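You operate a simulated robot arm through the tools that you are given. There is no shell and no other tool.

You are at the controls of a simulated two-armed robot. One attempt, no reset.

JOB
Set the taping machine to the carton's size, tape it and switch off.
Fine: the carton on the bench top; width knob and tape head go to its letter before you start; slide it on to the belts, no lifting.

It is judged by the outcome, as a careful person would: the job done as asked, and still so three seconds after it is handed in. It fails if anything else is knocked over, pushed out of place, dropped, spilled or broken.

ROBOT AND FRAMES
Two 7-joint arms with fingered hands on one trunk that stands fixed in place. Base frame: the origin is at the foot of the trunk, x ahead of it, y to its left, z up. Units: mm, degrees, N and s.
The left shoulder is at [21, 171, 1448], the right one opposite. With the tool pointing down near the work surface each hand reaches from about 100 to 660 mm from the base axis, measured 20 degrees to its own side. Payload 4 kg a hand.
The TCP of each hand is the grasp point between the finger pads, 26 mm short of the fingertips. In the tool frame z runs along the fingers and y along their closing line. Largest opening 132 mm; the body of the gripper starts 73 mm behind the TCP. The gripper is a hand of 4 fingers: y runs from the thumb to the fingers, the wrist lies at [0, 0, -224] in the tool frame, and closing takes about 1.5 s.
Orientation is that of the tool frame in the base frame, as a unit quaternion [x, y, z, w]. With the fingers straight down and closing along the base's y, the tool's x points along the base's -x, its y along +y and its z along -z.

CONTROLS
- The arms move only by the tool drive_tool. It takes "left_steps", "right_steps" or both (then of equal length, played together; a hand with none holds still); each is a list of rows, each a list of 7 numbers: the gripper command, from -1 (shut) to 1 (fully open), values between in proportion, then the shift along the tool's x, y, z in mm, then the turn, a rotation vector about the tool's x, y, z in degrees. In form: [[hand, x, y, z, wx, wy, wz], ...]. A call has 1 to 20 rows; each row is the pose to reach, as a shift and turn from the pose commanded when the call began, along the tool's axes at that moment. A row lasts 0.2 s, in which the tool goes at most 50 mm and 8.6 degrees; a call with a longer step from one row to the next is refused whole, and so is a gripper value outside its range. Where a pose cannot be reached the arm comes as near as it can. A force on the tool above 40 N (or 10 N above the force at the start of the call, whichever is more), or a blocked arm, ends the call early, and 0.2 s more pass. Each finger travels about 45 mm/s and halts on what it meets, pressing with about 31 N; the grip force reading is that of the motor and also rises with nothing between the fingers. The clock runs only during rows and for 0.2 s after the last one: add rows that repeat a pose to give the fingers time. It gives the time, the measured TCP pose, the force on the tool (base axes), the opening and the grip force at its end, in the units of the frame above (readings bear some noise), with the torque about the TCP (base axes, N m) and any sound that the robot's microphone picked up, and new pictures: "pictures" is both (left out), scene, wrist or none (wrist: the cameras of the hands that moved).
- Cameras (640 x 400 px; columns grow to the right, rows downward): "scene" is now at [100.6, 18.7, 1637.4]; the picture's right is [0.20, -0.98, 0.00], its down [-0.43, -0.09, -0.90] and it looks along [0.88, 0.18, -0.44] (base axes); focal length 214 px, centre (320, 200). "left" rides on the left gripper at [-68, 2, -97] in its tool frame; the picture's right is [-0.02, -1.00, 0.00], its down [0.82, -0.02, -0.58] and it looks along [0.58, -0.01, 0.82] (tool axes); focal length 270 px, centre (320, 200). "right" rides on the right gripper at [68, 2, -97] in its tool frame; the picture's right is [-0.03, 1.00, 0.00], its down [-0.82, -0.02, -0.58] and it looks along [-0.58, -0.01, 0.82] (tool axes); focal length 270 px, centre (320, 200). There is no depth. A picture from a camera that has moved, and an enlarged one, comes with that camera's place and axes in the base frame and with its lens.
- lift_body(by): slides the trunk up (or, below 0, down) by that many mm; the arms and the scene camera ride with it, the base frame stays. It gives what a move gives, with no picture.
- preshape(shape, hand): the hand has 4 fingers and takes this shape, open, in about a second: jaw (thumb against the fingers, like two jaws); tri (thumb and two fingers); tip (a fingertip pinch); poke (one finger out to press); point (the index stretched); flat (the hand flat); cup (the hand cupped); fist (a fist). The gripper value then closes the fingers along that shape, each until it touches; the sizes above hold for jaw. It gives what a move gives, with no picture.
- pan_tilt(pan, tilt): turns the head with the scene camera to pan (to the left, within 86 degrees either way) and tilt (down, from -29 to 69), counted from straight ahead of the robot. It gives what a move gives, and a new picture of the scene camera.
- zoom(camera, box): a new picture of the part [left, top, right, bottom] of that camera's present view, enlarged. No time passes.
- finish_job(): hands the job in; it is judged then, once.

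Nothing tells you positions but the pictures and the camera data. Unless the task says otherwise, let go and move clear before handing in.

The tools are called after "Call:" by a JSON object that holds its "op" and its "data". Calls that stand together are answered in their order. drive_tool: Moves the arms, as the interface text tells. Its arguments: {"type":"object","properties":{"left_steps":{"type":"array","items":{"type":"array","items":{"type":"number"}}},"right_steps":{"type":"array","items":{"type":"array","items":{"type":"number"}}},"pictures":{"type":"string","enum":["both","scene","wrist","none"]}},"required":[]} The other tools are called the same way: lift_body (by) slides the trunk up or down; preshape (shape, hand) gives the hand a shape; pan_tilt (pan, tilt) turns the head that bears the scene camera; zoom (camera, box) takes an enlarged picture of a part of a camera's view; finish_job () hands the job in.

At the start:

```text
time: 0.0
left_tcp_pos: [308.9, 251.9, 1600.9]
left_ee_rot: [-0.001, 1.0, 0.001, 0.0]
left_contact_force: [-0.7, 0.1, 0.1]
left_ft_torque: [0.01, -0.01, -0.05]
left_grip_width: 131.8
left_finger_force: 0.0
left_shape: jaw
right_tcp_pos: [389.4, -85.6, 1613.7]
right_ee_rot: [0.0, 1.0, 0.001, 0.001]
right_contact_force: [0.2, 0.1, 0.2]
right_ft_torque: [-0.02, 0.01, 0.0]
right_grip_width: 132.1
right_finger_force: 0.1
right_shape: jaw
trunk travel left (down, up): [-675.0, 80.0]
head pan, tilt: [11.4, 26.2]
```

scene: 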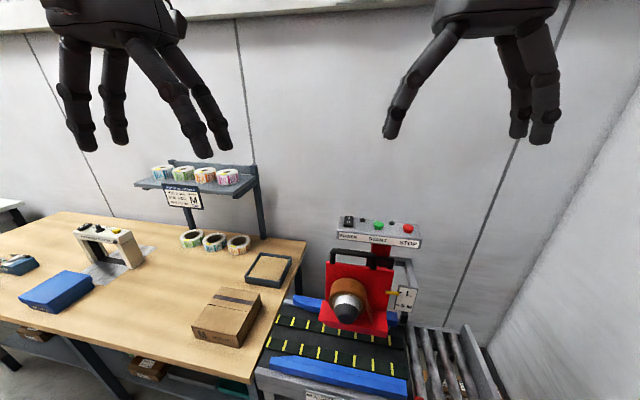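
right: 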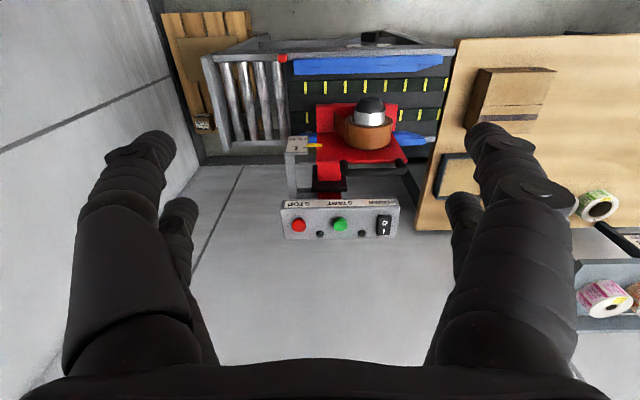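
left: 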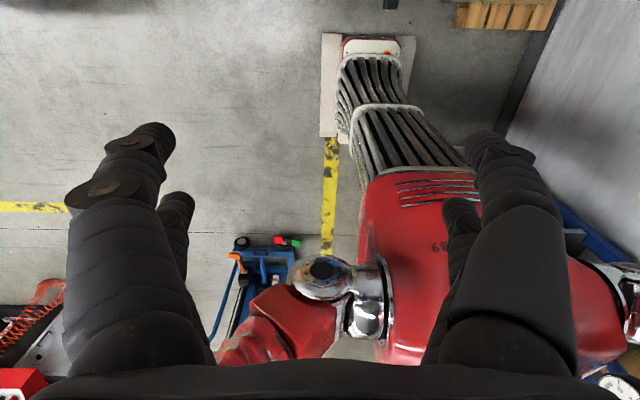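

I see a workbench with a carton on it, and to its right a taping machine with belts, a red tape head and a control panel with power, start and stop. First I'll enlarge the parts of the picture to read labels and work out positions.

Call:
{"op": "zoom", "data": {"camera": "scene", "box": [240, 200, 480, 400]}}

Call:
{"op": "zoom", "data": {"camera": "scene", "box": [120, 150, 300, 270]}}

Call:
{"op": "zoom", "data": {"camera": "right", "box": [180, 20, 480, 250]}}

Call:
{"op": "zoom", "data": {"camera": "scene", "box": [320, 200, 440, 290]}}

```text
2.00 times, centred on (360, 300) of scene
camera zoom: at [100.6, 18.7, 1637.4], right [0.2, -0.98, 0.0], down [-0.43, -0.09, -0.9], along [0.88, 0.18, -0.44], focal length 429 px, centre (240, 0)
```

zoom: 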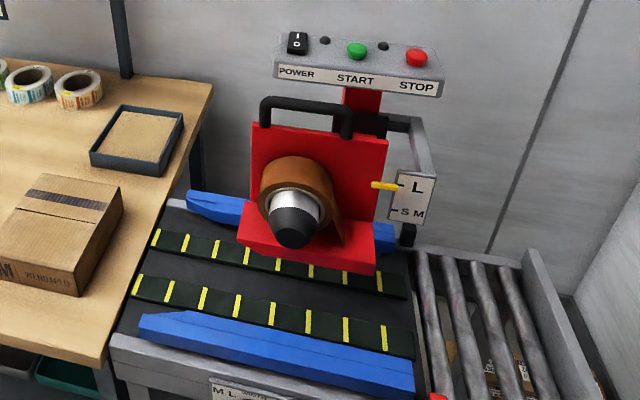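

```text
3.33 times, centred on (210, 210) of scene
camera zoom: at [100.6, 18.7, 1637.4], right [0.2, -0.98, 0.0], down [-0.43, -0.09, -0.9], along [0.88, 0.18, -0.44], focal length 715 px, centre (687, 167)
```

zoom: 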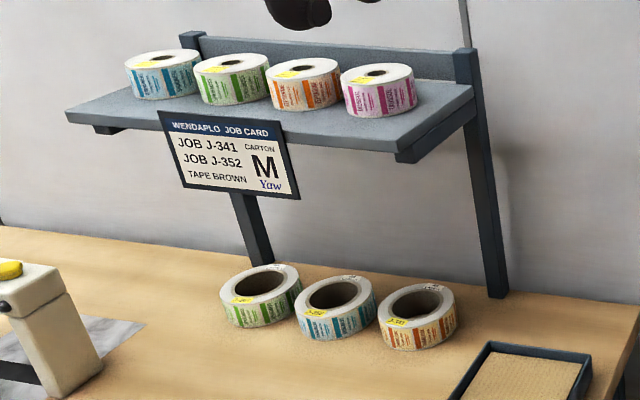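

```text
1.74 times, centred on (330, 135) of right
camera zoom: at [320.7, -84.5, 1710.2], right [0.03, 1.0, 0.0], down [0.82, -0.02, 0.58], along [0.58, -0.01, -0.82], focal length 470 px, centre (303, 313)
```

zoom: 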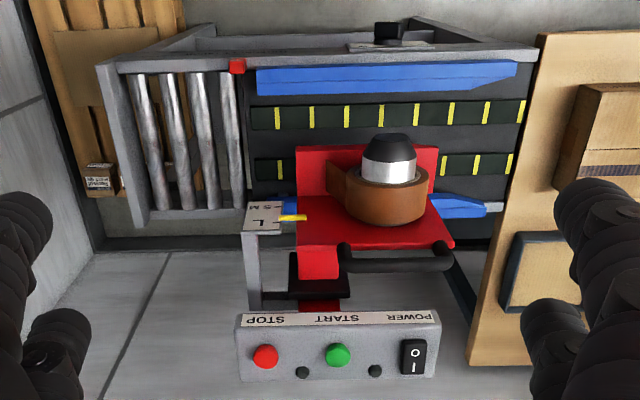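

```text
4.44 times, centred on (380, 245) of scene
camera zoom: at [100.6, 18.7, 1637.4], right [0.2, -0.98, 0.0], down [-0.43, -0.09, -0.9], along [0.88, 0.18, -0.44], focal length 953 px, centre (53, 0)
```

zoom: 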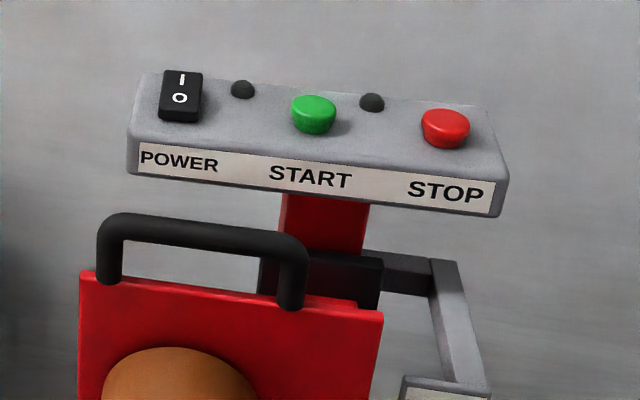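

The job card says carton M, and the carton itself has a letter printed on it. I'll turn the head down towards the machine to see the knob, scales and belts.

Call:
{"op": "pan_tilt", "data": {"pan": -5, "tilt": 50}}

Call:
{"op": "zoom", "data": {"camera": "scene", "box": [180, 280, 280, 360]}}

```text
time: 0.9
left_tcp_pos: [309.4, 251.6, 1601.2]
left_ee_rot: [-0.001, 1.0, 0.0, -0.001]
left_contact_force: [-0.2, 0.1, 0.2]
left_ft_torque: [0.01, 0.01, -0.01]
left_grip_width: 131.8
left_finger_force: 0.1
left_shape: jaw
right_tcp_pos: [390.3, -85.3, 1613.9]
right_ee_rot: [0.001, 1.0, -0.001, 0.0]
right_contact_force: [0.1, -0.6, 0.1]
right_ft_torque: [0.02, 0.01, 0.01]
right_grip_width: 131.9
right_finger_force: 0.1
right_shape: jaw
trunk travel left (down, up): [-675.0, 80.0]
head pan, tilt: [-5.0, 50.0]
camera scene: at [87.3, -6.3, 1601.9], right [-0.09, -1.0, 0.0], down [-0.76, 0.07, -0.64], along [0.64, -0.06, -0.77], focal length 214 px, centre (320, 200)
```

scene: 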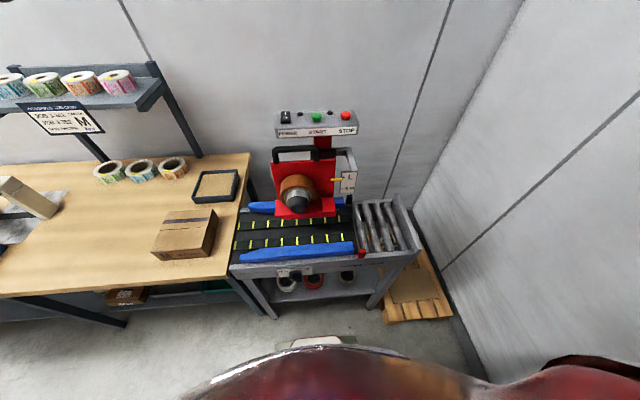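

```text
5.00 times, centred on (230, 320) of scene
camera zoom: at [87.3, -6.3, 1601.9], right [-0.09, -1.0, 0.0], down [-0.76, 0.07, -0.64], along [0.64, -0.06, -0.77], focal length 1072 px, centre (770, -400)
```

zoom: 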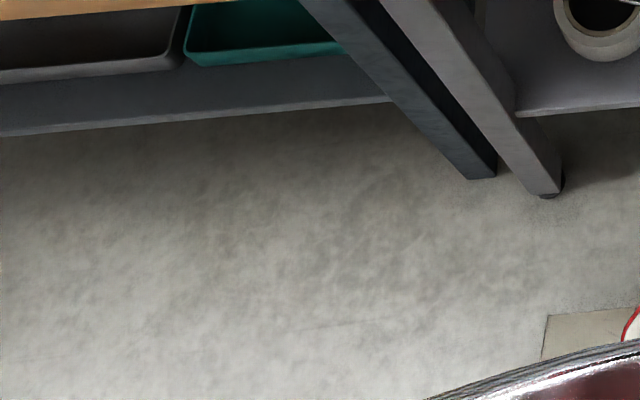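

Call:
{"op": "zoom", "data": {"camera": "scene", "box": [220, 90, 420, 215]}}

Call:
{"op": "zoom", "data": {"camera": "scene", "box": [220, 200, 400, 310]}}

Call:
{"op": "zoom", "data": {"camera": "scene", "box": [140, 190, 240, 270]}}

Call:
{"op": "zoom", "data": {"camera": "scene", "box": [270, 255, 370, 295]}}

```text
3.20 times, centred on (320, 152) of scene
camera zoom: at [87.3, -6.3, 1601.9], right [-0.09, -1.0, 0.0], down [-0.76, 0.07, -0.64], along [0.64, -0.06, -0.77], focal length 686 px, centre (320, 352)
```

zoom: 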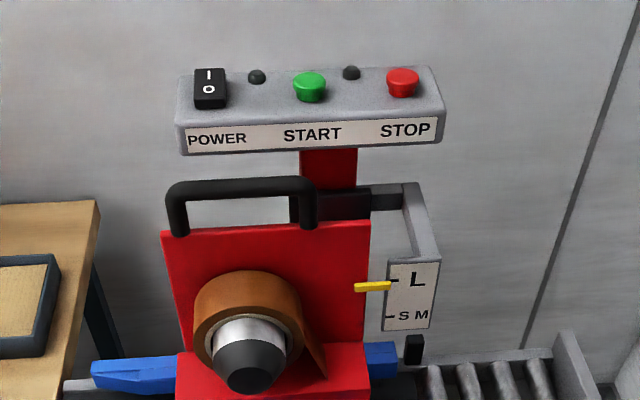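

```text
3.56 times, centred on (310, 255) of scene
camera zoom: at [87.3, -6.3, 1601.9], right [-0.09, -1.0, 0.0], down [-0.76, 0.07, -0.64], along [0.64, -0.06, -0.77], focal length 763 px, centre (356, 4)
```

zoom: 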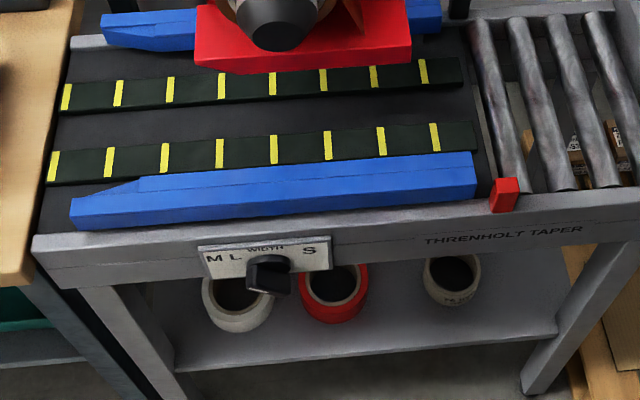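

```text
5.00 times, centred on (190, 230) of scene
camera zoom: at [87.3, -6.3, 1601.9], right [-0.09, -1.0, 0.0], down [-0.76, 0.07, -0.64], along [0.64, -0.06, -0.77], focal length 1072 px, centre (970, 50)
```

zoom: 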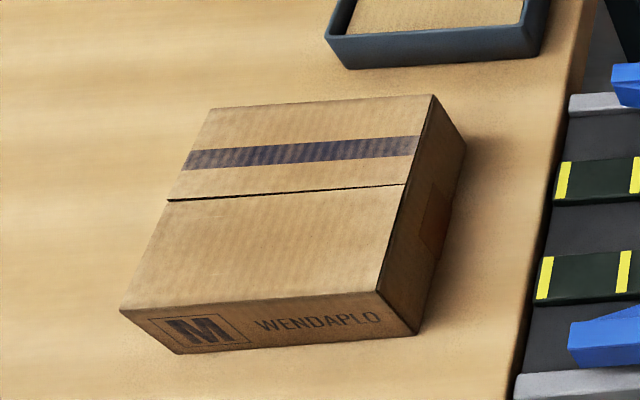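

```text
6.40 times, centred on (320, 275) of scene
camera zoom: at [87.3, -6.3, 1601.9], right [-0.09, -1.0, 0.0], down [-0.76, 0.07, -0.64], along [0.64, -0.06, -0.77], focal length 1373 px, centre (320, -280)
```

zoom: 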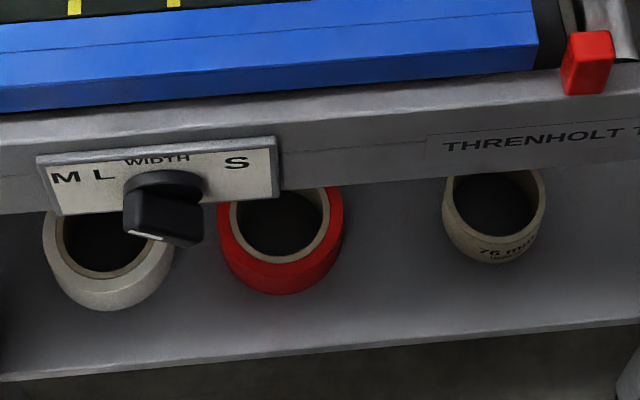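

The carton is marked M, the width knob is on the front of the machine, and the tape head is set to L against a scale with S/M lower. I'll take enlarged right-hand camera views for triangulation.

Call:
{"op": "zoom", "data": {"camera": "right", "box": [420, 30, 640, 170]}}

Call:
{"op": "zoom", "data": {"camera": "right", "box": [270, 20, 470, 145]}}

Call:
{"op": "zoom", "data": {"camera": "right", "box": [250, 120, 450, 245]}}

```text
2.86 times, centred on (530, 100) of right
camera zoom: at [320.6, -84.6, 1710.7], right [0.03, 1.0, 0.0], down [0.82, -0.02, 0.58], along [0.58, -0.01, -0.82], focal length 772 px, centre (-280, 486)
```

zoom: 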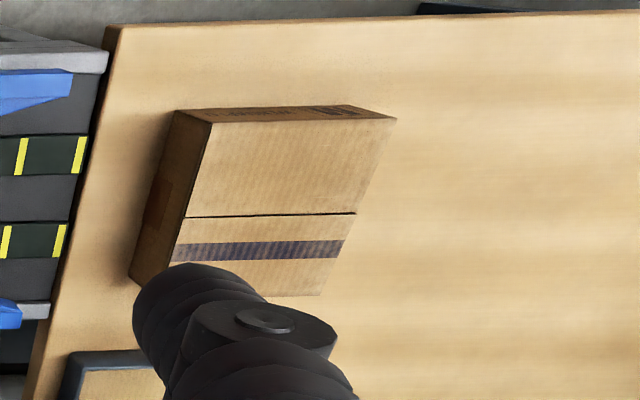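

```text
3.20 times, centred on (370, 82) of right
camera zoom: at [320.6, -84.6, 1710.7], right [0.03, 1.0, 0.0], down [0.82, -0.02, 0.58], along [0.58, -0.01, -0.82], focal length 865 px, centre (160, 576)
```

zoom: 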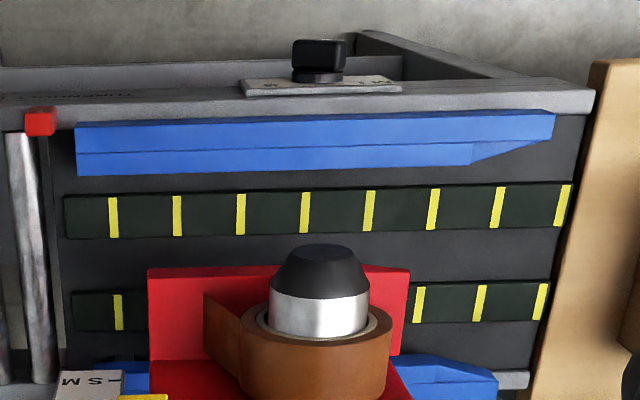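

```text
3.20 times, centred on (350, 182) of right
camera zoom: at [320.6, -84.6, 1710.7], right [0.03, 1.0, 0.0], down [0.82, -0.02, 0.58], along [0.58, -0.01, -0.82], focal length 865 px, centre (224, 256)
```

zoom: 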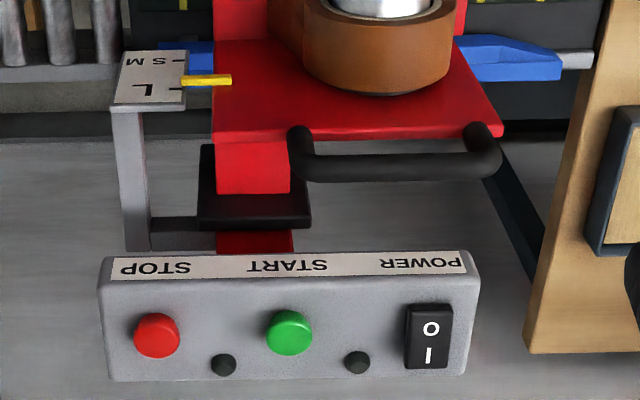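

I take the carton to be around (563, 463) with the bench top at z≈844, the knob near (398, 59, 790), the head handle near (593, 18, 1230) and the panel near (700, -50, 1262). I'll lower the trunk next, for a closer look and for reach.

Call:
{"op": "lift_body", "data": {"by": -250}}

Call:
{"op": "pan_tilt", "data": {"pan": -2, "tilt": 35}}

```text
time: 3.5
left_tcp_pos: [308.2, 252.1, 1353.0]
left_ee_rot: [0.0, 1.0, 0.001, 0.0]
left_contact_force: [-0.2, -0.5, -0.4]
left_ft_torque: [0.0, 0.01, 0.02]
left_grip_width: 131.9
left_finger_force: 0.2
left_shape: jaw
right_tcp_pos: [389.2, -87.3, 1365.7]
right_ee_rot: [-0.001, 1.0, 0.0, 0.0]
right_contact_force: [0.2, 0.0, 0.2]
right_ft_torque: [-0.03, 0.0, -0.01]
right_grip_width: 132.0
right_finger_force: 0.0
right_shape: jaw
trunk travel left (down, up): [-425.0, 330.0]
head pan, tilt: [-5.0, 50.0]
```

```text
time: 4.2
left_tcp_pos: [310.6, 251.2, 1351.8]
left_ee_rot: [0.0, 1.0, 0.0, 0.0]
left_contact_force: [0.2, 0.8, 0.1]
left_ft_torque: [-0.02, -0.02, 0.0]
left_grip_width: 131.9
left_finger_force: 0.1
left_shape: jaw
right_tcp_pos: [388.4, -86.5, 1363.3]
right_ee_rot: [0.001, 1.0, 0.0, 0.0]
right_contact_force: [-0.5, -0.5, 0.7]
right_ft_torque: [-0.04, 0.0, -0.02]
right_grip_width: 131.7
right_finger_force: 0.0
right_shape: jaw
trunk travel left (down, up): [-425.0, 330.0]
head pan, tilt: [-2.0, 35.0]
camera scene: at [119.9, -2.8, 1372.5], right [-0.04, -1.0, 0.0], down [-0.57, 0.02, -0.82], along [0.82, -0.03, -0.57], focal length 214 px, centre (320, 200)
```

scene: 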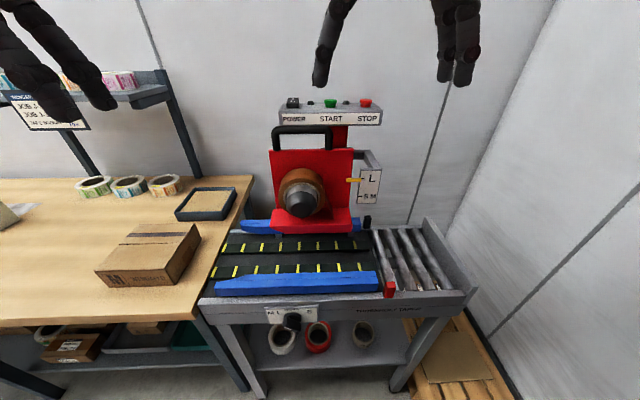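

Call:
{"op": "zoom", "data": {"camera": "scene", "box": [255, 295, 335, 345]}}

Call:
{"op": "zoom", "data": {"camera": "scene", "box": [250, 80, 410, 240]}}

Call:
{"op": "zoom", "data": {"camera": "scene", "box": [190, 210, 410, 310]}}

Call:
{"op": "zoom", "data": {"camera": "scene", "box": [260, 85, 400, 135]}}

```text
8.00 times, centred on (295, 320) of scene
camera zoom: at [119.9, -2.8, 1372.5], right [-0.04, -1.0, 0.0], down [-0.57, 0.02, -0.82], along [0.82, -0.03, -0.57], focal length 1716 px, centre (520, -760)
```

zoom: 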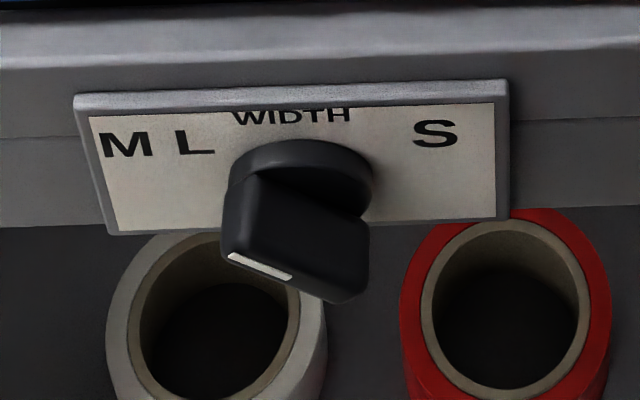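

```text
2.50 times, centred on (330, 160) of scene
camera zoom: at [119.9, -2.8, 1372.5], right [-0.04, -1.0, 0.0], down [-0.57, 0.02, -0.82], along [0.82, -0.03, -0.57], focal length 536 px, centre (295, 300)
```

zoom: 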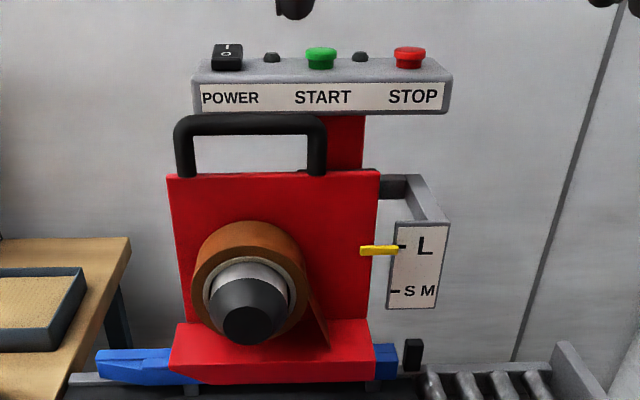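

```text
2.91 times, centred on (300, 260) of scene
camera zoom: at [119.9, -2.8, 1372.5], right [-0.04, -1.0, 0.0], down [-0.57, 0.02, -0.82], along [0.82, -0.03, -0.57], focal length 624 px, centre (378, 26)
```

zoom: 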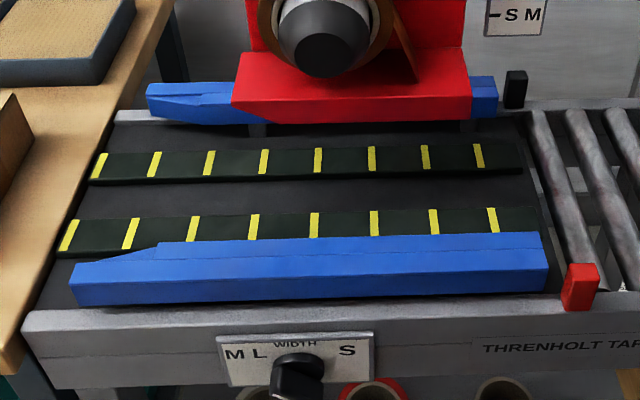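

```text
4.57 times, centred on (330, 110) of scene
camera zoom: at [119.9, -2.8, 1372.5], right [-0.04, -1.0, 0.0], down [-0.57, 0.02, -0.82], along [0.82, -0.03, -0.57], focal length 980 px, centre (274, 611)
```

zoom: 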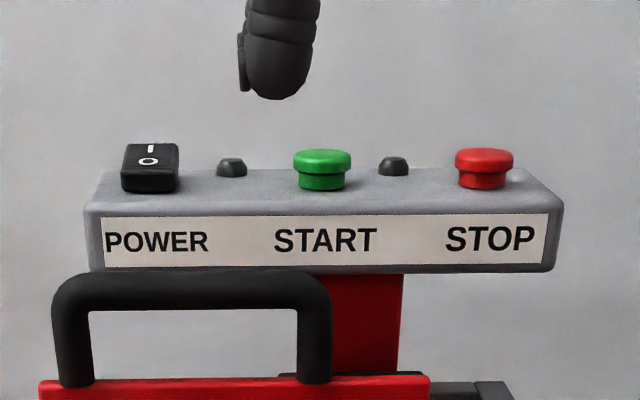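

The knob has a bar grip with a white pointer mark, but I need a flatter view of it to read the dial. I'll lower the trunk further and look from the front.

Call:
{"op": "lift_body", "data": {"by": -380}}

Call:
{"op": "pan_tilt", "data": {"pan": 8, "tilt": 35}}

Call:
{"op": "zoom", "data": {"camera": "scene", "box": [240, 120, 400, 240]}}

```text
time: 7.9
left_tcp_pos: [308.2, 252.6, 972.3]
left_ee_rot: [-0.001, 1.0, -0.001, 0.0]
left_contact_force: [0.2, -0.3, 0.0]
left_ft_torque: [0.0, 0.0, -0.02]
left_grip_width: 131.9
left_finger_force: 0.1
left_shape: jaw
right_tcp_pos: [403.6, -86.9, 974.0]
right_ee_rot: [-0.001, 1.0, 0.0, -0.018]
right_contact_force: [-0.3, 0.0, -0.1]
right_ft_torque: [0.01, 0.03, 0.0]
right_grip_width: 132.0
right_finger_force: 0.0
right_shape: jaw
trunk travel left (down, up): [-45.0, 710.0]
head pan, tilt: [-2.0, 35.0]
```

```text
time: 8.6
left_tcp_pos: [310.5, 251.3, 971.6]
left_ee_rot: [-0.001, 1.0, 0.0, 0.0]
left_contact_force: [0.6, -0.1, -0.6]
left_ft_torque: [0.02, 0.0, -0.01]
left_grip_width: 132.0
left_finger_force: 0.1
left_shape: jaw
right_tcp_pos: [405.2, -85.7, 973.4]
right_ee_rot: [-0.002, 1.0, 0.0, -0.019]
right_contact_force: [-0.4, 0.3, -0.7]
right_ft_torque: [-0.01, 0.0, 0.03]
right_grip_width: 131.8
right_finger_force: 0.1
right_shape: jaw
trunk travel left (down, up): [-45.0, 710.0]
head pan, tilt: [8.0, 35.0]
camera scene: at [274.3, 12.5, 974.9], right [0.14, -0.99, 0.0], down [-0.57, -0.08, -0.82], along [0.81, 0.11, -0.57], focal length 214 px, centre (320, 200)
```

scene: 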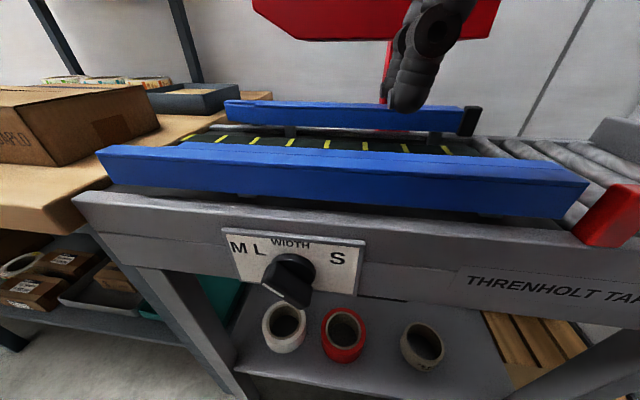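

```text
3.33 times, centred on (320, 180) of scene
camera zoom: at [274.3, 12.5, 974.9], right [0.14, -0.99, 0.0], down [-0.57, -0.08, -0.82], along [0.81, 0.11, -0.57], focal length 715 px, centre (320, 267)
```

zoom: 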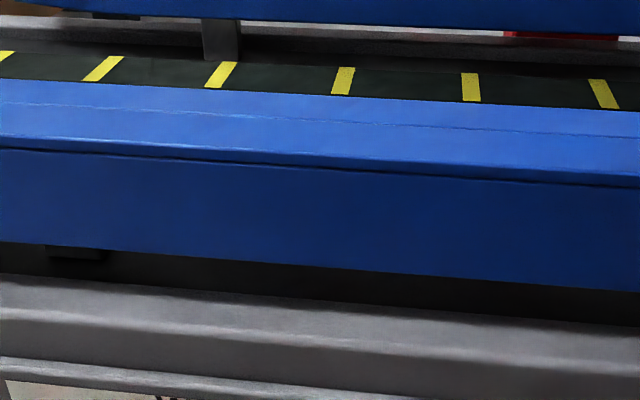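

Call:
{"op": "zoom", "data": {"camera": "scene", "box": [215, 220, 375, 320]}}

Call:
{"op": "zoom", "data": {"camera": "left", "box": [0, 0, 640, 400]}}

Call:
{"op": "zoom", "data": {"camera": "right", "box": [0, 0, 640, 400]}}

```text
4.00 times, centred on (295, 270) of scene
camera zoom: at [274.3, 12.5, 974.9], right [0.14, -0.99, 0.0], down [-0.57, -0.08, -0.82], along [0.81, 0.11, -0.57], focal length 858 px, centre (420, -80)
```

zoom: 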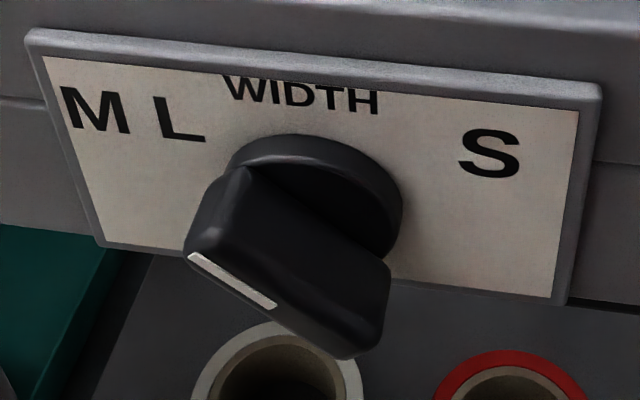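

```text
1.00 times, centred on (320, 200) of left (not enlarged: the box is as wide or as high as the picture)
camera zoom: at [378.1, 253.8, 1069.0], right [0.03, -1.0, 0.0], down [-0.82, -0.02, 0.58], along [-0.58, -0.02, -0.82], focal length 270 px, centre (320, 200)
```

zoom: 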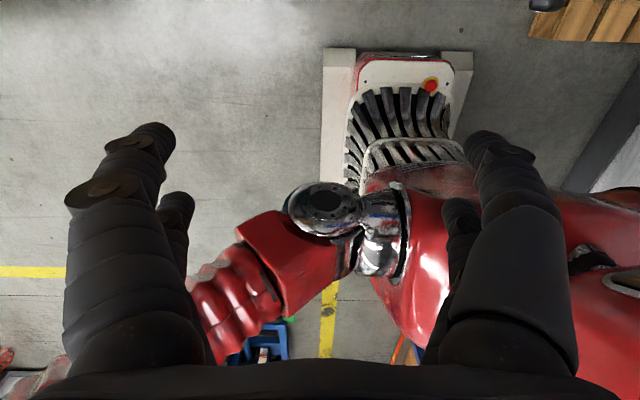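

```text
1.00 times, centred on (320, 200) of right (not enlarged: the box is as wide or as high as the picture)
camera zoom: at [339.4, -85.3, 1073.2], right [0.02, 1.0, 0.0], down [0.84, -0.02, 0.55], along [0.55, -0.01, -0.84], focal length 270 px, centre (320, 200)
```

zoom: 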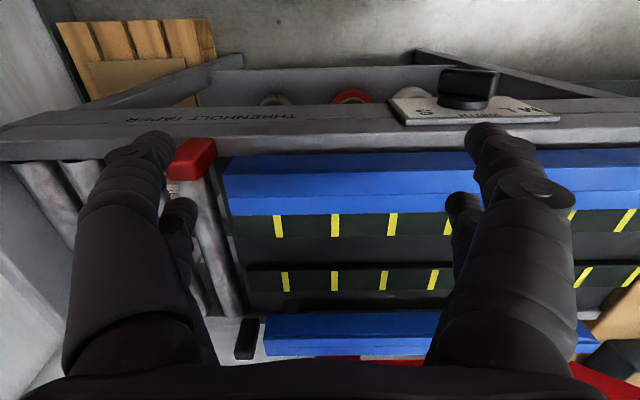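

The dial letters read M, L, S from left to right and the pointer seems to stand at L. I'll raise the trunk so it stops leaning, then bring the right wrist camera in front of the dial for a head-on look.

Call:
{"op": "lift_body", "data": {"by": 320}}

Call:
{"op": "drive_tool", "data": {"right_steps": [[1, 45, 0, 0, 0, 0, 0], [1, 90, 0, 0, 0, 0, 0], [1, 90, 40, 0, 0, 0, 0], [1, 90, 80, 30, 0, 0, 0], [1, 90, 120, 60, 0, 0, 0], [1, 90, 148, 100, 0, 0, 0], [1, 90, 148, 150, 0, 0, 0], [1, 90, 148, 200, 0, 0, 0], [1, 90, 148, 250, 0, 0, 0], [1, 90, 148, 300, 0, 0, 0]], "pictures": "both"}}

```text
time: 11.8
left_tcp_pos: [310.1, 251.4, 1291.9]
left_ee_rot: [-0.001, 1.0, 0.0, 0.0]
left_contact_force: [-0.2, 0.7, 0.0]
left_ft_torque: [-0.01, 0.01, -0.03]
left_grip_width: 131.9
left_finger_force: 0.1
left_shape: jaw
right_tcp_pos: [405.4, -85.9, 1293.9]
right_ee_rot: [-0.002, 1.0, -0.001, -0.02]
right_contact_force: [0.4, -0.1, 0.2]
right_ft_torque: [0.05, 0.01, -0.03]
right_grip_width: 132.2
right_finger_force: 0.1
right_shape: jaw
trunk travel left (down, up): [-365.0, 390.0]
head pan, tilt: [8.0, 35.0]
```

```text
time: 14.0
left_tcp_pos: [308.3, 252.1, 1290.8]
left_ee_rot: [-0.001, 1.0, 0.0, 0.0]
left_contact_force: [-0.1, 1.0, -0.1]
left_ft_torque: [-0.02, 0.0, 0.01]
left_grip_width: 132.2
left_finger_force: 0.1
left_shape: jaw
right_tcp_pos: [303.4, 61.6, 999.2]
right_ee_rot: [-0.001, 1.0, 0.0, -0.019]
right_contact_force: [0.0, 0.0, -0.3]
right_ft_torque: [-0.01, 0.06, -0.03]
right_grip_width: 131.9
right_finger_force: 0.1
right_shape: jaw
trunk travel left (down, up): [-365.0, 390.0]
head pan, tilt: [8.0, 35.0]
camera scene: at [133.4, 13.3, 1311.8], right [0.14, -0.99, 0.0], down [-0.57, -0.08, -0.82], along [0.81, 0.11, -0.57], focal length 214 px, centre (320, 200)
camera right: at [238.5, 64.2, 1098.2], right [0.02, 1.0, 0.0], down [0.84, -0.02, 0.55], along [0.55, -0.01, -0.84], focal length 270 px, centre (320, 200)
```

scene: 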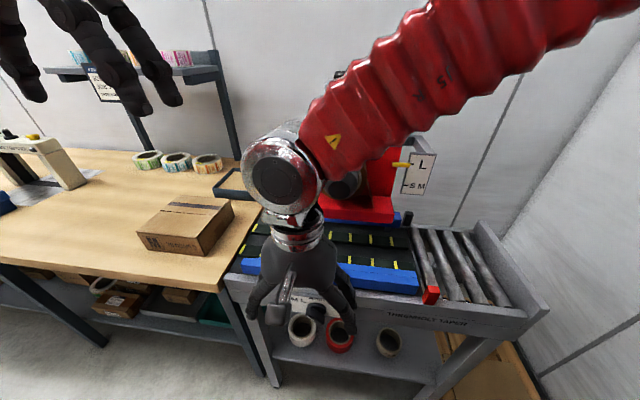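
right: 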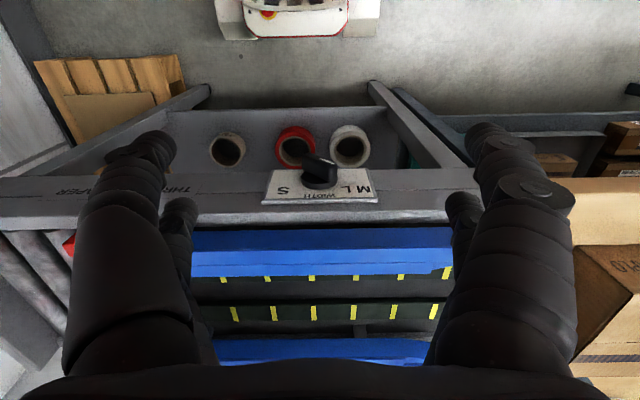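

I'll pitch the right hand so its camera looks straight at the dial, keeping the fingers short of the knob.

Call:
{"op": "drive_tool", "data": {"right_steps": [[1, 0, 0, 20, 0, -8, 0], [1, -5, 0, 50, 0, -16, 0], [1, -10, 0, 80, 0, -24, 0], [1, -15, 0, 110, 0, -32, 0], [1, -20, 0, 140, 0, -40, 0], [1, -25, 0, 170, 0, -48, 0], [1, -30, 0, 200, 0, -55, 0]], "pictures": "both"}}

```text
time: 15.6
left_tcp_pos: [309.4, 252.7, 1291.7]
left_ee_rot: [-0.001, 1.0, 0.0, 0.001]
left_contact_force: [0.6, 0.1, -0.1]
left_ft_torque: [0.02, 0.0, 0.05]
left_grip_width: 131.9
left_finger_force: 0.0
left_shape: jaw
right_tcp_pos: [410.5, 41.3, 971.7]
right_ee_rot: [-0.012, 0.976, 0.004, 0.218]
right_contact_force: [0.7, 0.0, -0.2]
right_ft_torque: [0.01, -0.02, 0.0]
right_grip_width: 131.7
right_finger_force: 0.0
right_shape: jaw
right hand out of reach, approached as far as the arm can: row 3, 4, 5, 6, 7
trunk travel left (down, up): [-365.0, 390.0]
head pan, tilt: [8.0, 35.0]
camera scene: at [133.4, 12.6, 1311.9], right [0.14, -0.99, 0.0], down [-0.57, -0.08, -0.82], along [0.81, 0.11, -0.57], focal length 214 px, centre (320, 200)
camera right: at [307.5, 40.7, 1030.9], right [0.0, 1.0, 0.01], down [0.49, -0.01, 0.87], along [0.87, 0.01, -0.49], focal length 270 px, centre (320, 200)
```

scene: 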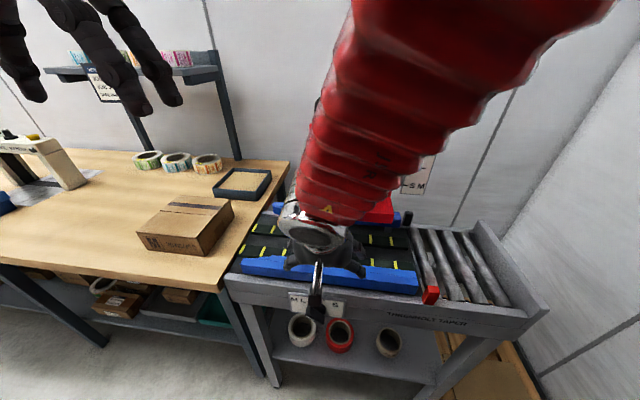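
right: 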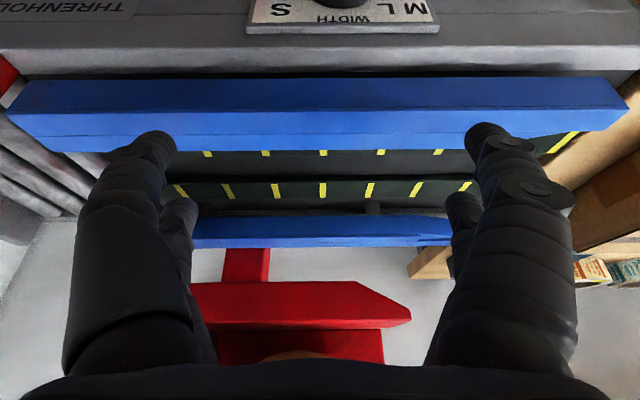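

The arm folds too tightly at this trunk height, so the pose was out of reach. I'll raise the trunk somewhat and check where the right arm settles.

Call:
{"op": "lift_body", "data": {"by": 150}}

Call:
{"op": "drive_tool", "data": {"right_steps": [[1, 0, 0, 0, 0, 0, 0]], "pictures": "scene"}}

```text
time: 17.3
left_tcp_pos: [310.3, 251.4, 1441.9]
left_ee_rot: [-0.001, 1.0, 0.0, 0.0]
left_contact_force: [0.2, 0.0, -0.5]
left_ft_torque: [0.05, -0.03, 0.01]
left_grip_width: 132.0
left_finger_force: 0.1
left_shape: jaw
right_tcp_pos: [413.2, 42.5, 1119.8]
right_ee_rot: [-0.012, 0.976, 0.003, 0.218]
right_contact_force: [0.5, 0.7, 0.1]
right_ft_torque: [0.02, 0.01, 0.0]
right_grip_width: 132.1
right_finger_force: 0.0
right_shape: jaw
trunk travel left (down, up): [-515.0, 240.0]
head pan, tilt: [8.0, 35.0]
```

```text
time: 17.7
left_tcp_pos: [309.1, 251.9, 1440.8]
left_ee_rot: [-0.001, 1.0, 0.0, 0.0]
left_contact_force: [0.0, 0.8, -0.2]
left_ft_torque: [0.0, -0.04, 0.02]
left_grip_width: 131.9
left_finger_force: 0.1
left_shape: jaw
right_tcp_pos: [413.6, 42.4, 1120.1]
right_ee_rot: [-0.012, 0.976, 0.003, 0.219]
right_contact_force: [1.2, -1.0, 0.5]
right_ft_torque: [0.05, 0.0, 0.01]
right_grip_width: 131.9
right_finger_force: 0.0
right_shape: jaw
trunk travel left (down, up): [-515.0, 240.0]
head pan, tilt: [8.0, 35.0]
camera scene: at [105.5, 12.6, 1463.2], right [0.14, -0.99, 0.0], down [-0.57, -0.08, -0.82], along [0.81, 0.11, -0.57], focal length 214 px, centre (320, 200)
```

scene: 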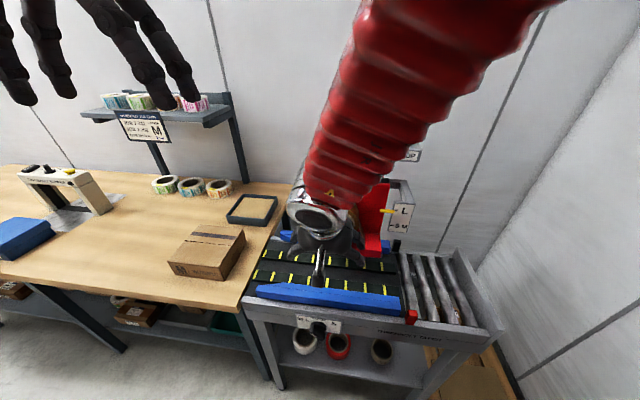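

Call:
{"op": "drive_tool", "data": {"right_steps": [[1, 25, 3, 34, 0, 0, 0], [1, 51, 5, 67, 0, 0, 0], [1, 76, 8, 101, 0, 0, 0], [1, 101, 10, 135, 0, -6, 0], [1, 127, 13, 168, 0, -12, 0], [1, 152, 15, 202, 0, -18, 0], [1, 177, 18, 236, 0, -24, 0], [1, 202, 20, 269, 0, -30, 0]], "pictures": "both"}}

```text
time: 19.5
left_tcp_pos: [306.1, 251.9, 1441.6]
left_ee_rot: [-0.001, 1.0, 0.0, 0.001]
left_contact_force: [-0.5, 0.0, -0.1]
left_ft_torque: [0.0, -0.04, 0.0]
left_grip_width: 131.7
left_finger_force: 0.1
left_shape: jaw
right_tcp_pos: [452.7, 13.1, 1177.8]
right_ee_rot: [-0.024, 0.951, -0.004, 0.307]
right_contact_force: [-1.5, -0.1, 0.8]
right_ft_torque: [-0.01, -0.03, 0.03]
right_grip_width: 131.7
right_finger_force: 0.0
right_shape: jaw
right hand out of reach, approached as far as the arm can: row 1, 2, 3, 4, 5, 6, 7, 8
trunk travel left (down, up): [-515.0, 240.0]
head pan, tilt: [8.0, 35.0]
camera scene: at [103.3, 12.0, 1463.4], right [0.14, -0.99, 0.0], down [-0.57, -0.08, -0.82], along [0.81, 0.11, -0.57], focal length 214 px, centre (320, 200)
camera right: at [339.6, 10.5, 1217.0], right [-0.02, 1.0, -0.01], down [0.32, 0.01, 0.95], along [0.95, 0.02, -0.32], focal length 270 px, centre (320, 200)
```

scene: 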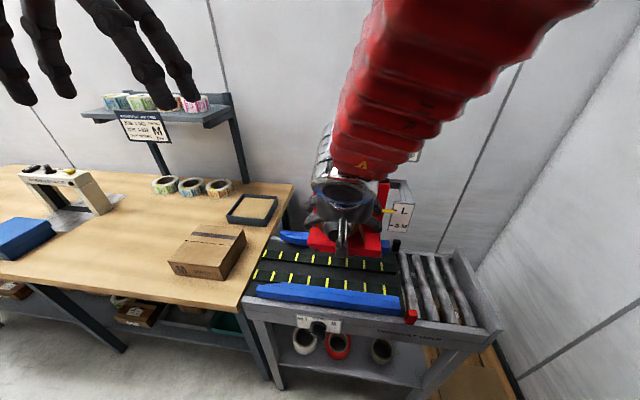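
right: 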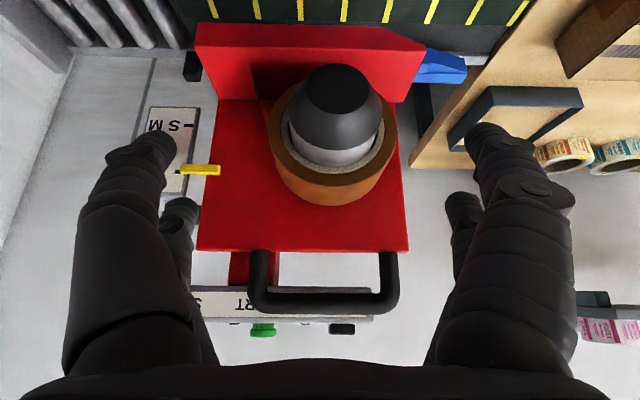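

The elbow-up posture keeps the wrist from pitching that far forward. I'll back off from the tape head and instead plan to nudge the knob's bar from above with one finger, the hand near vertical.

Call:
{"op": "drive_tool", "data": {"right_steps": [[1, 30, -10, -4, 0, 3, 0], [1, 50, -40, -6, 0, 10, 0], [1, 58, -80, -8, 0, 17, 0], [1, 58, -113, -8, 0, 24, 0]], "pictures": "none"}}

Call:
{"op": "preshape", "data": {"shape": "poke", "hand": "right"}}

Call:
{"op": "drive_tool", "data": {"right_steps": [[1, 0, 0, 0, 0, 0, 0]], "pictures": "both"}}

```text
time: 20.5
left_tcp_pos: [309.5, 249.1, 1442.8]
left_ee_rot: [-0.001, 1.0, 0.0, 0.0]
left_contact_force: [-0.4, -1.2, 0.8]
left_ft_torque: [0.02, 0.04, 0.02]
left_grip_width: 131.7
left_finger_force: 0.0
left_shape: jaw
right_tcp_pos: [409.6, -106.9, 1141.2]
right_ee_rot: [-0.022, 0.995, -0.009, 0.102]
right_contact_force: [0.5, -1.3, -0.2]
right_ft_torque: [0.01, 0.0, 0.02]
right_grip_width: 132.1
right_finger_force: 0.0
right_shape: jaw
trunk travel left (down, up): [-515.0, 240.0]
head pan, tilt: [8.0, 35.0]
```

```text
time: 21.4
left_tcp_pos: [309.3, 251.0, 1441.2]
left_ee_rot: [-0.001, 1.0, 0.001, -0.001]
left_contact_force: [-0.5, 0.1, 0.4]
left_ft_torque: [0.03, 0.0, -0.01]
left_grip_width: 131.9
left_finger_force: 0.1
left_shape: jaw
right_tcp_pos: [409.7, -105.0, 1139.3]
right_ee_rot: [-0.022, 0.995, -0.008, 0.102]
right_contact_force: [-0.6, -0.1, 0.3]
right_ft_torque: [0.0, 0.02, -0.01]
right_grip_width: 0.0
right_finger_force: 0.0
right_shape: poke
trunk travel left (down, up): [-515.0, 240.0]
head pan, tilt: [8.0, 35.0]
```

```text
time: 21.8
left_tcp_pos: [310.5, 252.1, 1443.2]
left_ee_rot: [-0.001, 1.0, 0.0, 0.0]
left_contact_force: [-0.5, 0.8, 0.2]
left_ft_torque: [0.01, -0.05, 0.02]
left_grip_width: 131.8
left_finger_force: 0.1
left_shape: jaw
right_tcp_pos: [408.7, -105.0, 1141.5]
right_ee_rot: [-0.023, 0.994, -0.009, 0.102]
right_contact_force: [0.1, -0.1, -0.1]
right_ft_torque: [-0.03, -0.02, -0.01]
right_grip_width: 0.1
right_finger_force: 0.0
right_shape: poke
trunk travel left (down, up): [-515.0, 240.0]
head pan, tilt: [8.0, 35.0]
camera scene: at [105.5, 12.4, 1463.2], right [0.14, -0.99, 0.0], down [-0.57, -0.08, -0.82], along [0.81, 0.11, -0.57], focal length 214 px, centre (320, 200)
camera right: at [321.4, -105.7, 1222.2], right [-0.02, 1.0, -0.02], down [0.68, 0.02, 0.73], along [0.73, 0.0, -0.68], focal length 270 px, centre (320, 200)
```

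scene: 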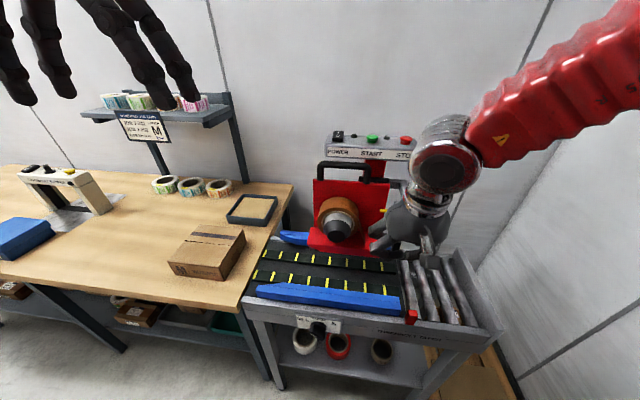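
right: 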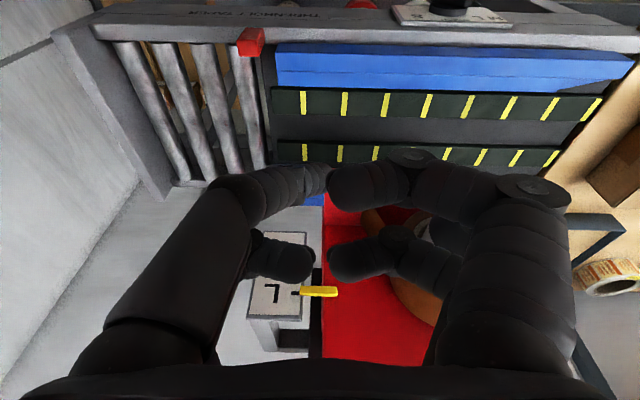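

Call:
{"op": "zoom", "data": {"camera": "scene", "box": [340, 160, 480, 280]}}

Call:
{"op": "zoom", "data": {"camera": "right", "box": [180, 120, 480, 320]}}

```text
3.33 times, centred on (410, 220) of scene
camera zoom: at [105.5, 12.4, 1463.2], right [0.14, -0.99, 0.0], down [-0.57, -0.08, -0.82], along [0.81, 0.11, -0.57], focal length 715 px, centre (20, 133)
```

zoom: 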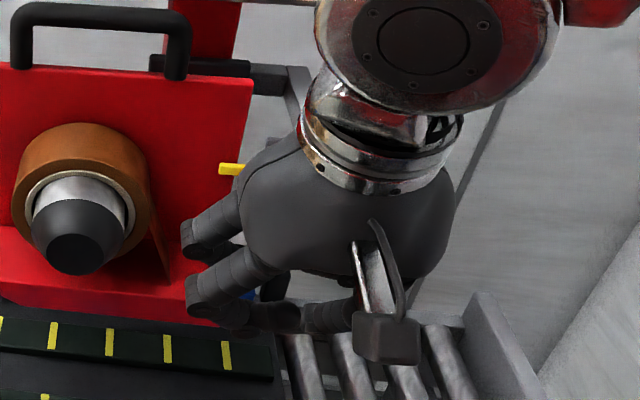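

```text
2.00 times, centred on (330, 220) of right
camera zoom: at [321.4, -105.7, 1222.2], right [-0.02, 1.0, -0.02], down [0.68, 0.02, 0.73], along [0.73, 0.0, -0.68], focal length 541 px, centre (300, 160)
```

zoom: 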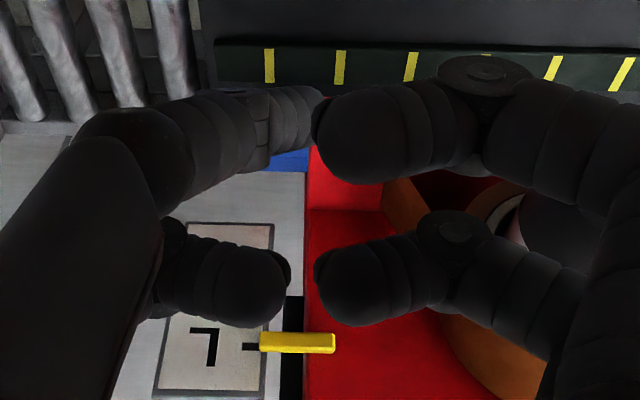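

Call:
{"op": "preshape", "data": {"shape": "point", "hand": "right"}}

Call:
{"op": "zoom", "data": {"camera": "right", "box": [0, 0, 640, 400]}}

Call:
{"op": "zoom", "data": {"camera": "scene", "box": [340, 160, 480, 280]}}

```text
time: 22.7
left_tcp_pos: [309.9, 252.7, 1441.5]
left_ee_rot: [-0.001, 1.0, 0.0, 0.0]
left_contact_force: [0.4, -0.6, -0.3]
left_ft_torque: [0.0, 0.02, -0.03]
left_grip_width: 131.9
left_finger_force: 0.0
left_shape: jaw
right_tcp_pos: [408.9, -105.8, 1140.6]
right_ee_rot: [-0.022, 0.994, -0.01, 0.102]
right_contact_force: [0.1, -0.1, 0.2]
right_ft_torque: [0.0, -0.02, 0.0]
right_grip_width: 0.0
right_finger_force: 0.2
right_shape: point
trunk travel left (down, up): [-515.0, 240.0]
head pan, tilt: [8.0, 35.0]
```

```text
1.00 times, centred on (320, 200) of right (not enlarged: the box is as wide or as high as the picture)
camera zoom: at [321.4, -105.6, 1222.1], right [-0.02, 1.0, -0.02], down [0.68, 0.02, 0.73], along [0.73, 0.0, -0.68], focal length 270 px, centre (320, 200)
```

zoom: 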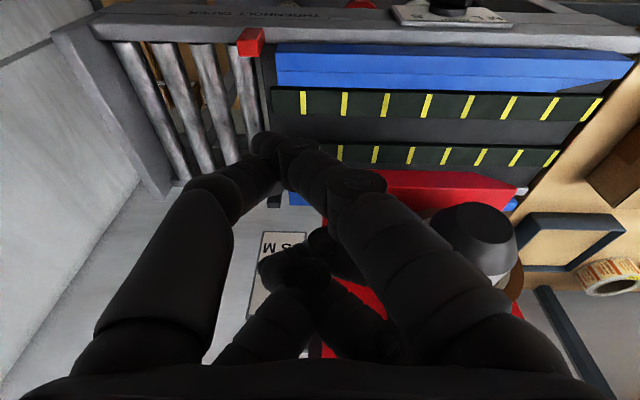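

```text
3.33 times, centred on (410, 220) of scene
camera zoom: at [105.5, 12.5, 1463.2], right [0.14, -0.99, 0.0], down [-0.57, -0.08, -0.82], along [0.81, 0.11, -0.57], focal length 715 px, centre (20, 133)
```

zoom: 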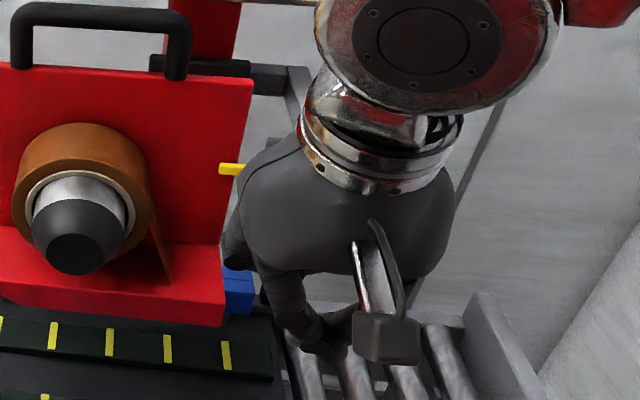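

Call:
{"op": "preshape", "data": {"shape": "tip", "hand": "right"}}

Call:
{"op": "zoom", "data": {"camera": "right", "box": [0, 0, 640, 400]}}

Call:
{"op": "drive_tool", "data": {"right_steps": [[-1, 0, 0, 0, 0, 0, 0], [-1, 0, 0, 0, 0, 0, 0], [-1, 0, 0, 0, 0, 0, 0], [-1, 0, 0, 0, 0, 0, 0], [-1, 0, 0, 0, 0, 0, 0], [-1, 0, 0, 0, 0, 0, 0], [-1, 0, 0, 0, 0, 0, 0]], "pictures": "both"}}

```text
time: 23.6
left_tcp_pos: [309.7, 252.5, 1442.6]
left_ee_rot: [-0.001, 1.0, 0.0, 0.0]
left_contact_force: [0.1, 0.1, -0.1]
left_ft_torque: [0.0, -0.01, 0.0]
left_grip_width: 131.7
left_finger_force: 0.2
left_shape: jaw
right_tcp_pos: [409.0, -104.9, 1142.0]
right_ee_rot: [-0.022, 0.994, -0.008, 0.103]
right_contact_force: [-0.8, 0.0, 0.4]
right_ft_torque: [-0.01, 0.02, 0.0]
right_grip_width: 132.2
right_finger_force: 0.1
right_shape: tip
trunk travel left (down, up): [-515.0, 240.0]
head pan, tilt: [8.0, 35.0]
```

```text
1.00 times, centred on (320, 200) of right (not enlarged: the box is as wide or as high as the picture)
camera zoom: at [321.4, -105.5, 1222.2], right [-0.02, 1.0, -0.02], down [0.68, 0.02, 0.73], along [0.73, 0.0, -0.68], focal length 270 px, centre (320, 200)
```

zoom: 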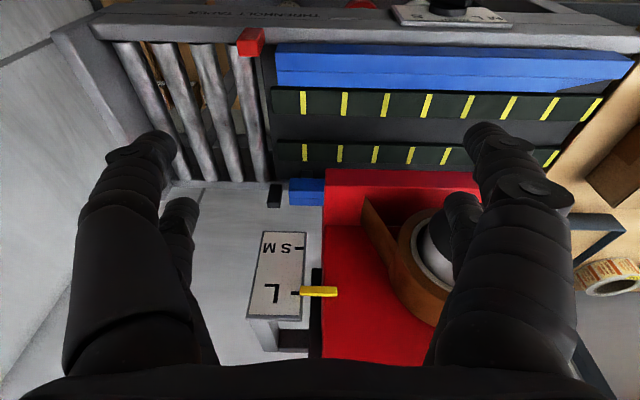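

```text
time: 25.2
left_tcp_pos: [309.3, 251.4, 1442.0]
left_ee_rot: [-0.001, 1.0, -0.001, 0.0]
left_contact_force: [0.4, 0.5, 0.0]
left_ft_torque: [-0.03, -0.01, -0.01]
left_grip_width: 132.0
left_finger_force: 0.0
left_shape: jaw
right_tcp_pos: [409.8, -104.9, 1142.3]
right_ee_rot: [-0.023, 0.994, -0.009, 0.102]
right_contact_force: [-0.5, 0.4, -0.5]
right_ft_torque: [0.0, 0.01, 0.01]
right_grip_width: 0.0
right_finger_force: 0.1
right_shape: tip
trunk travel left (down, up): [-515.0, 240.0]
head pan, tilt: [8.0, 35.0]
camera scene: at [105.5, 12.6, 1463.2], right [0.14, -0.99, 0.0], down [-0.57, -0.08, -0.82], along [0.81, 0.11, -0.57], focal length 214 px, centre (320, 200)
camera right: at [321.4, -105.5, 1222.1], right [-0.02, 1.0, -0.02], down [0.68, 0.02, 0.73], along [0.73, 0.0, -0.68], focal length 270 px, centre (320, 200)
```

scene: 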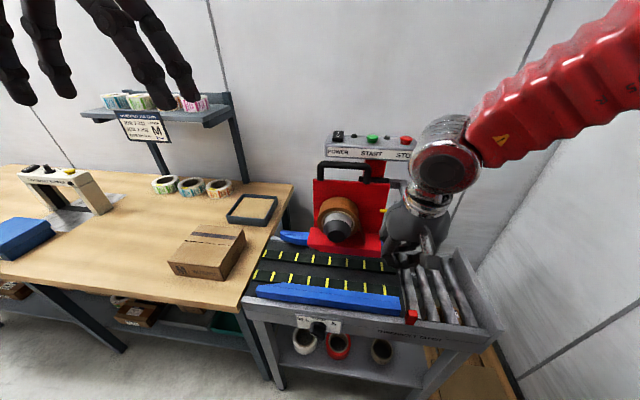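
right: 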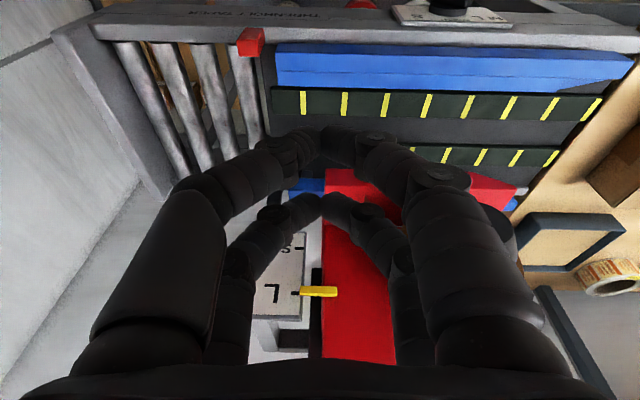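

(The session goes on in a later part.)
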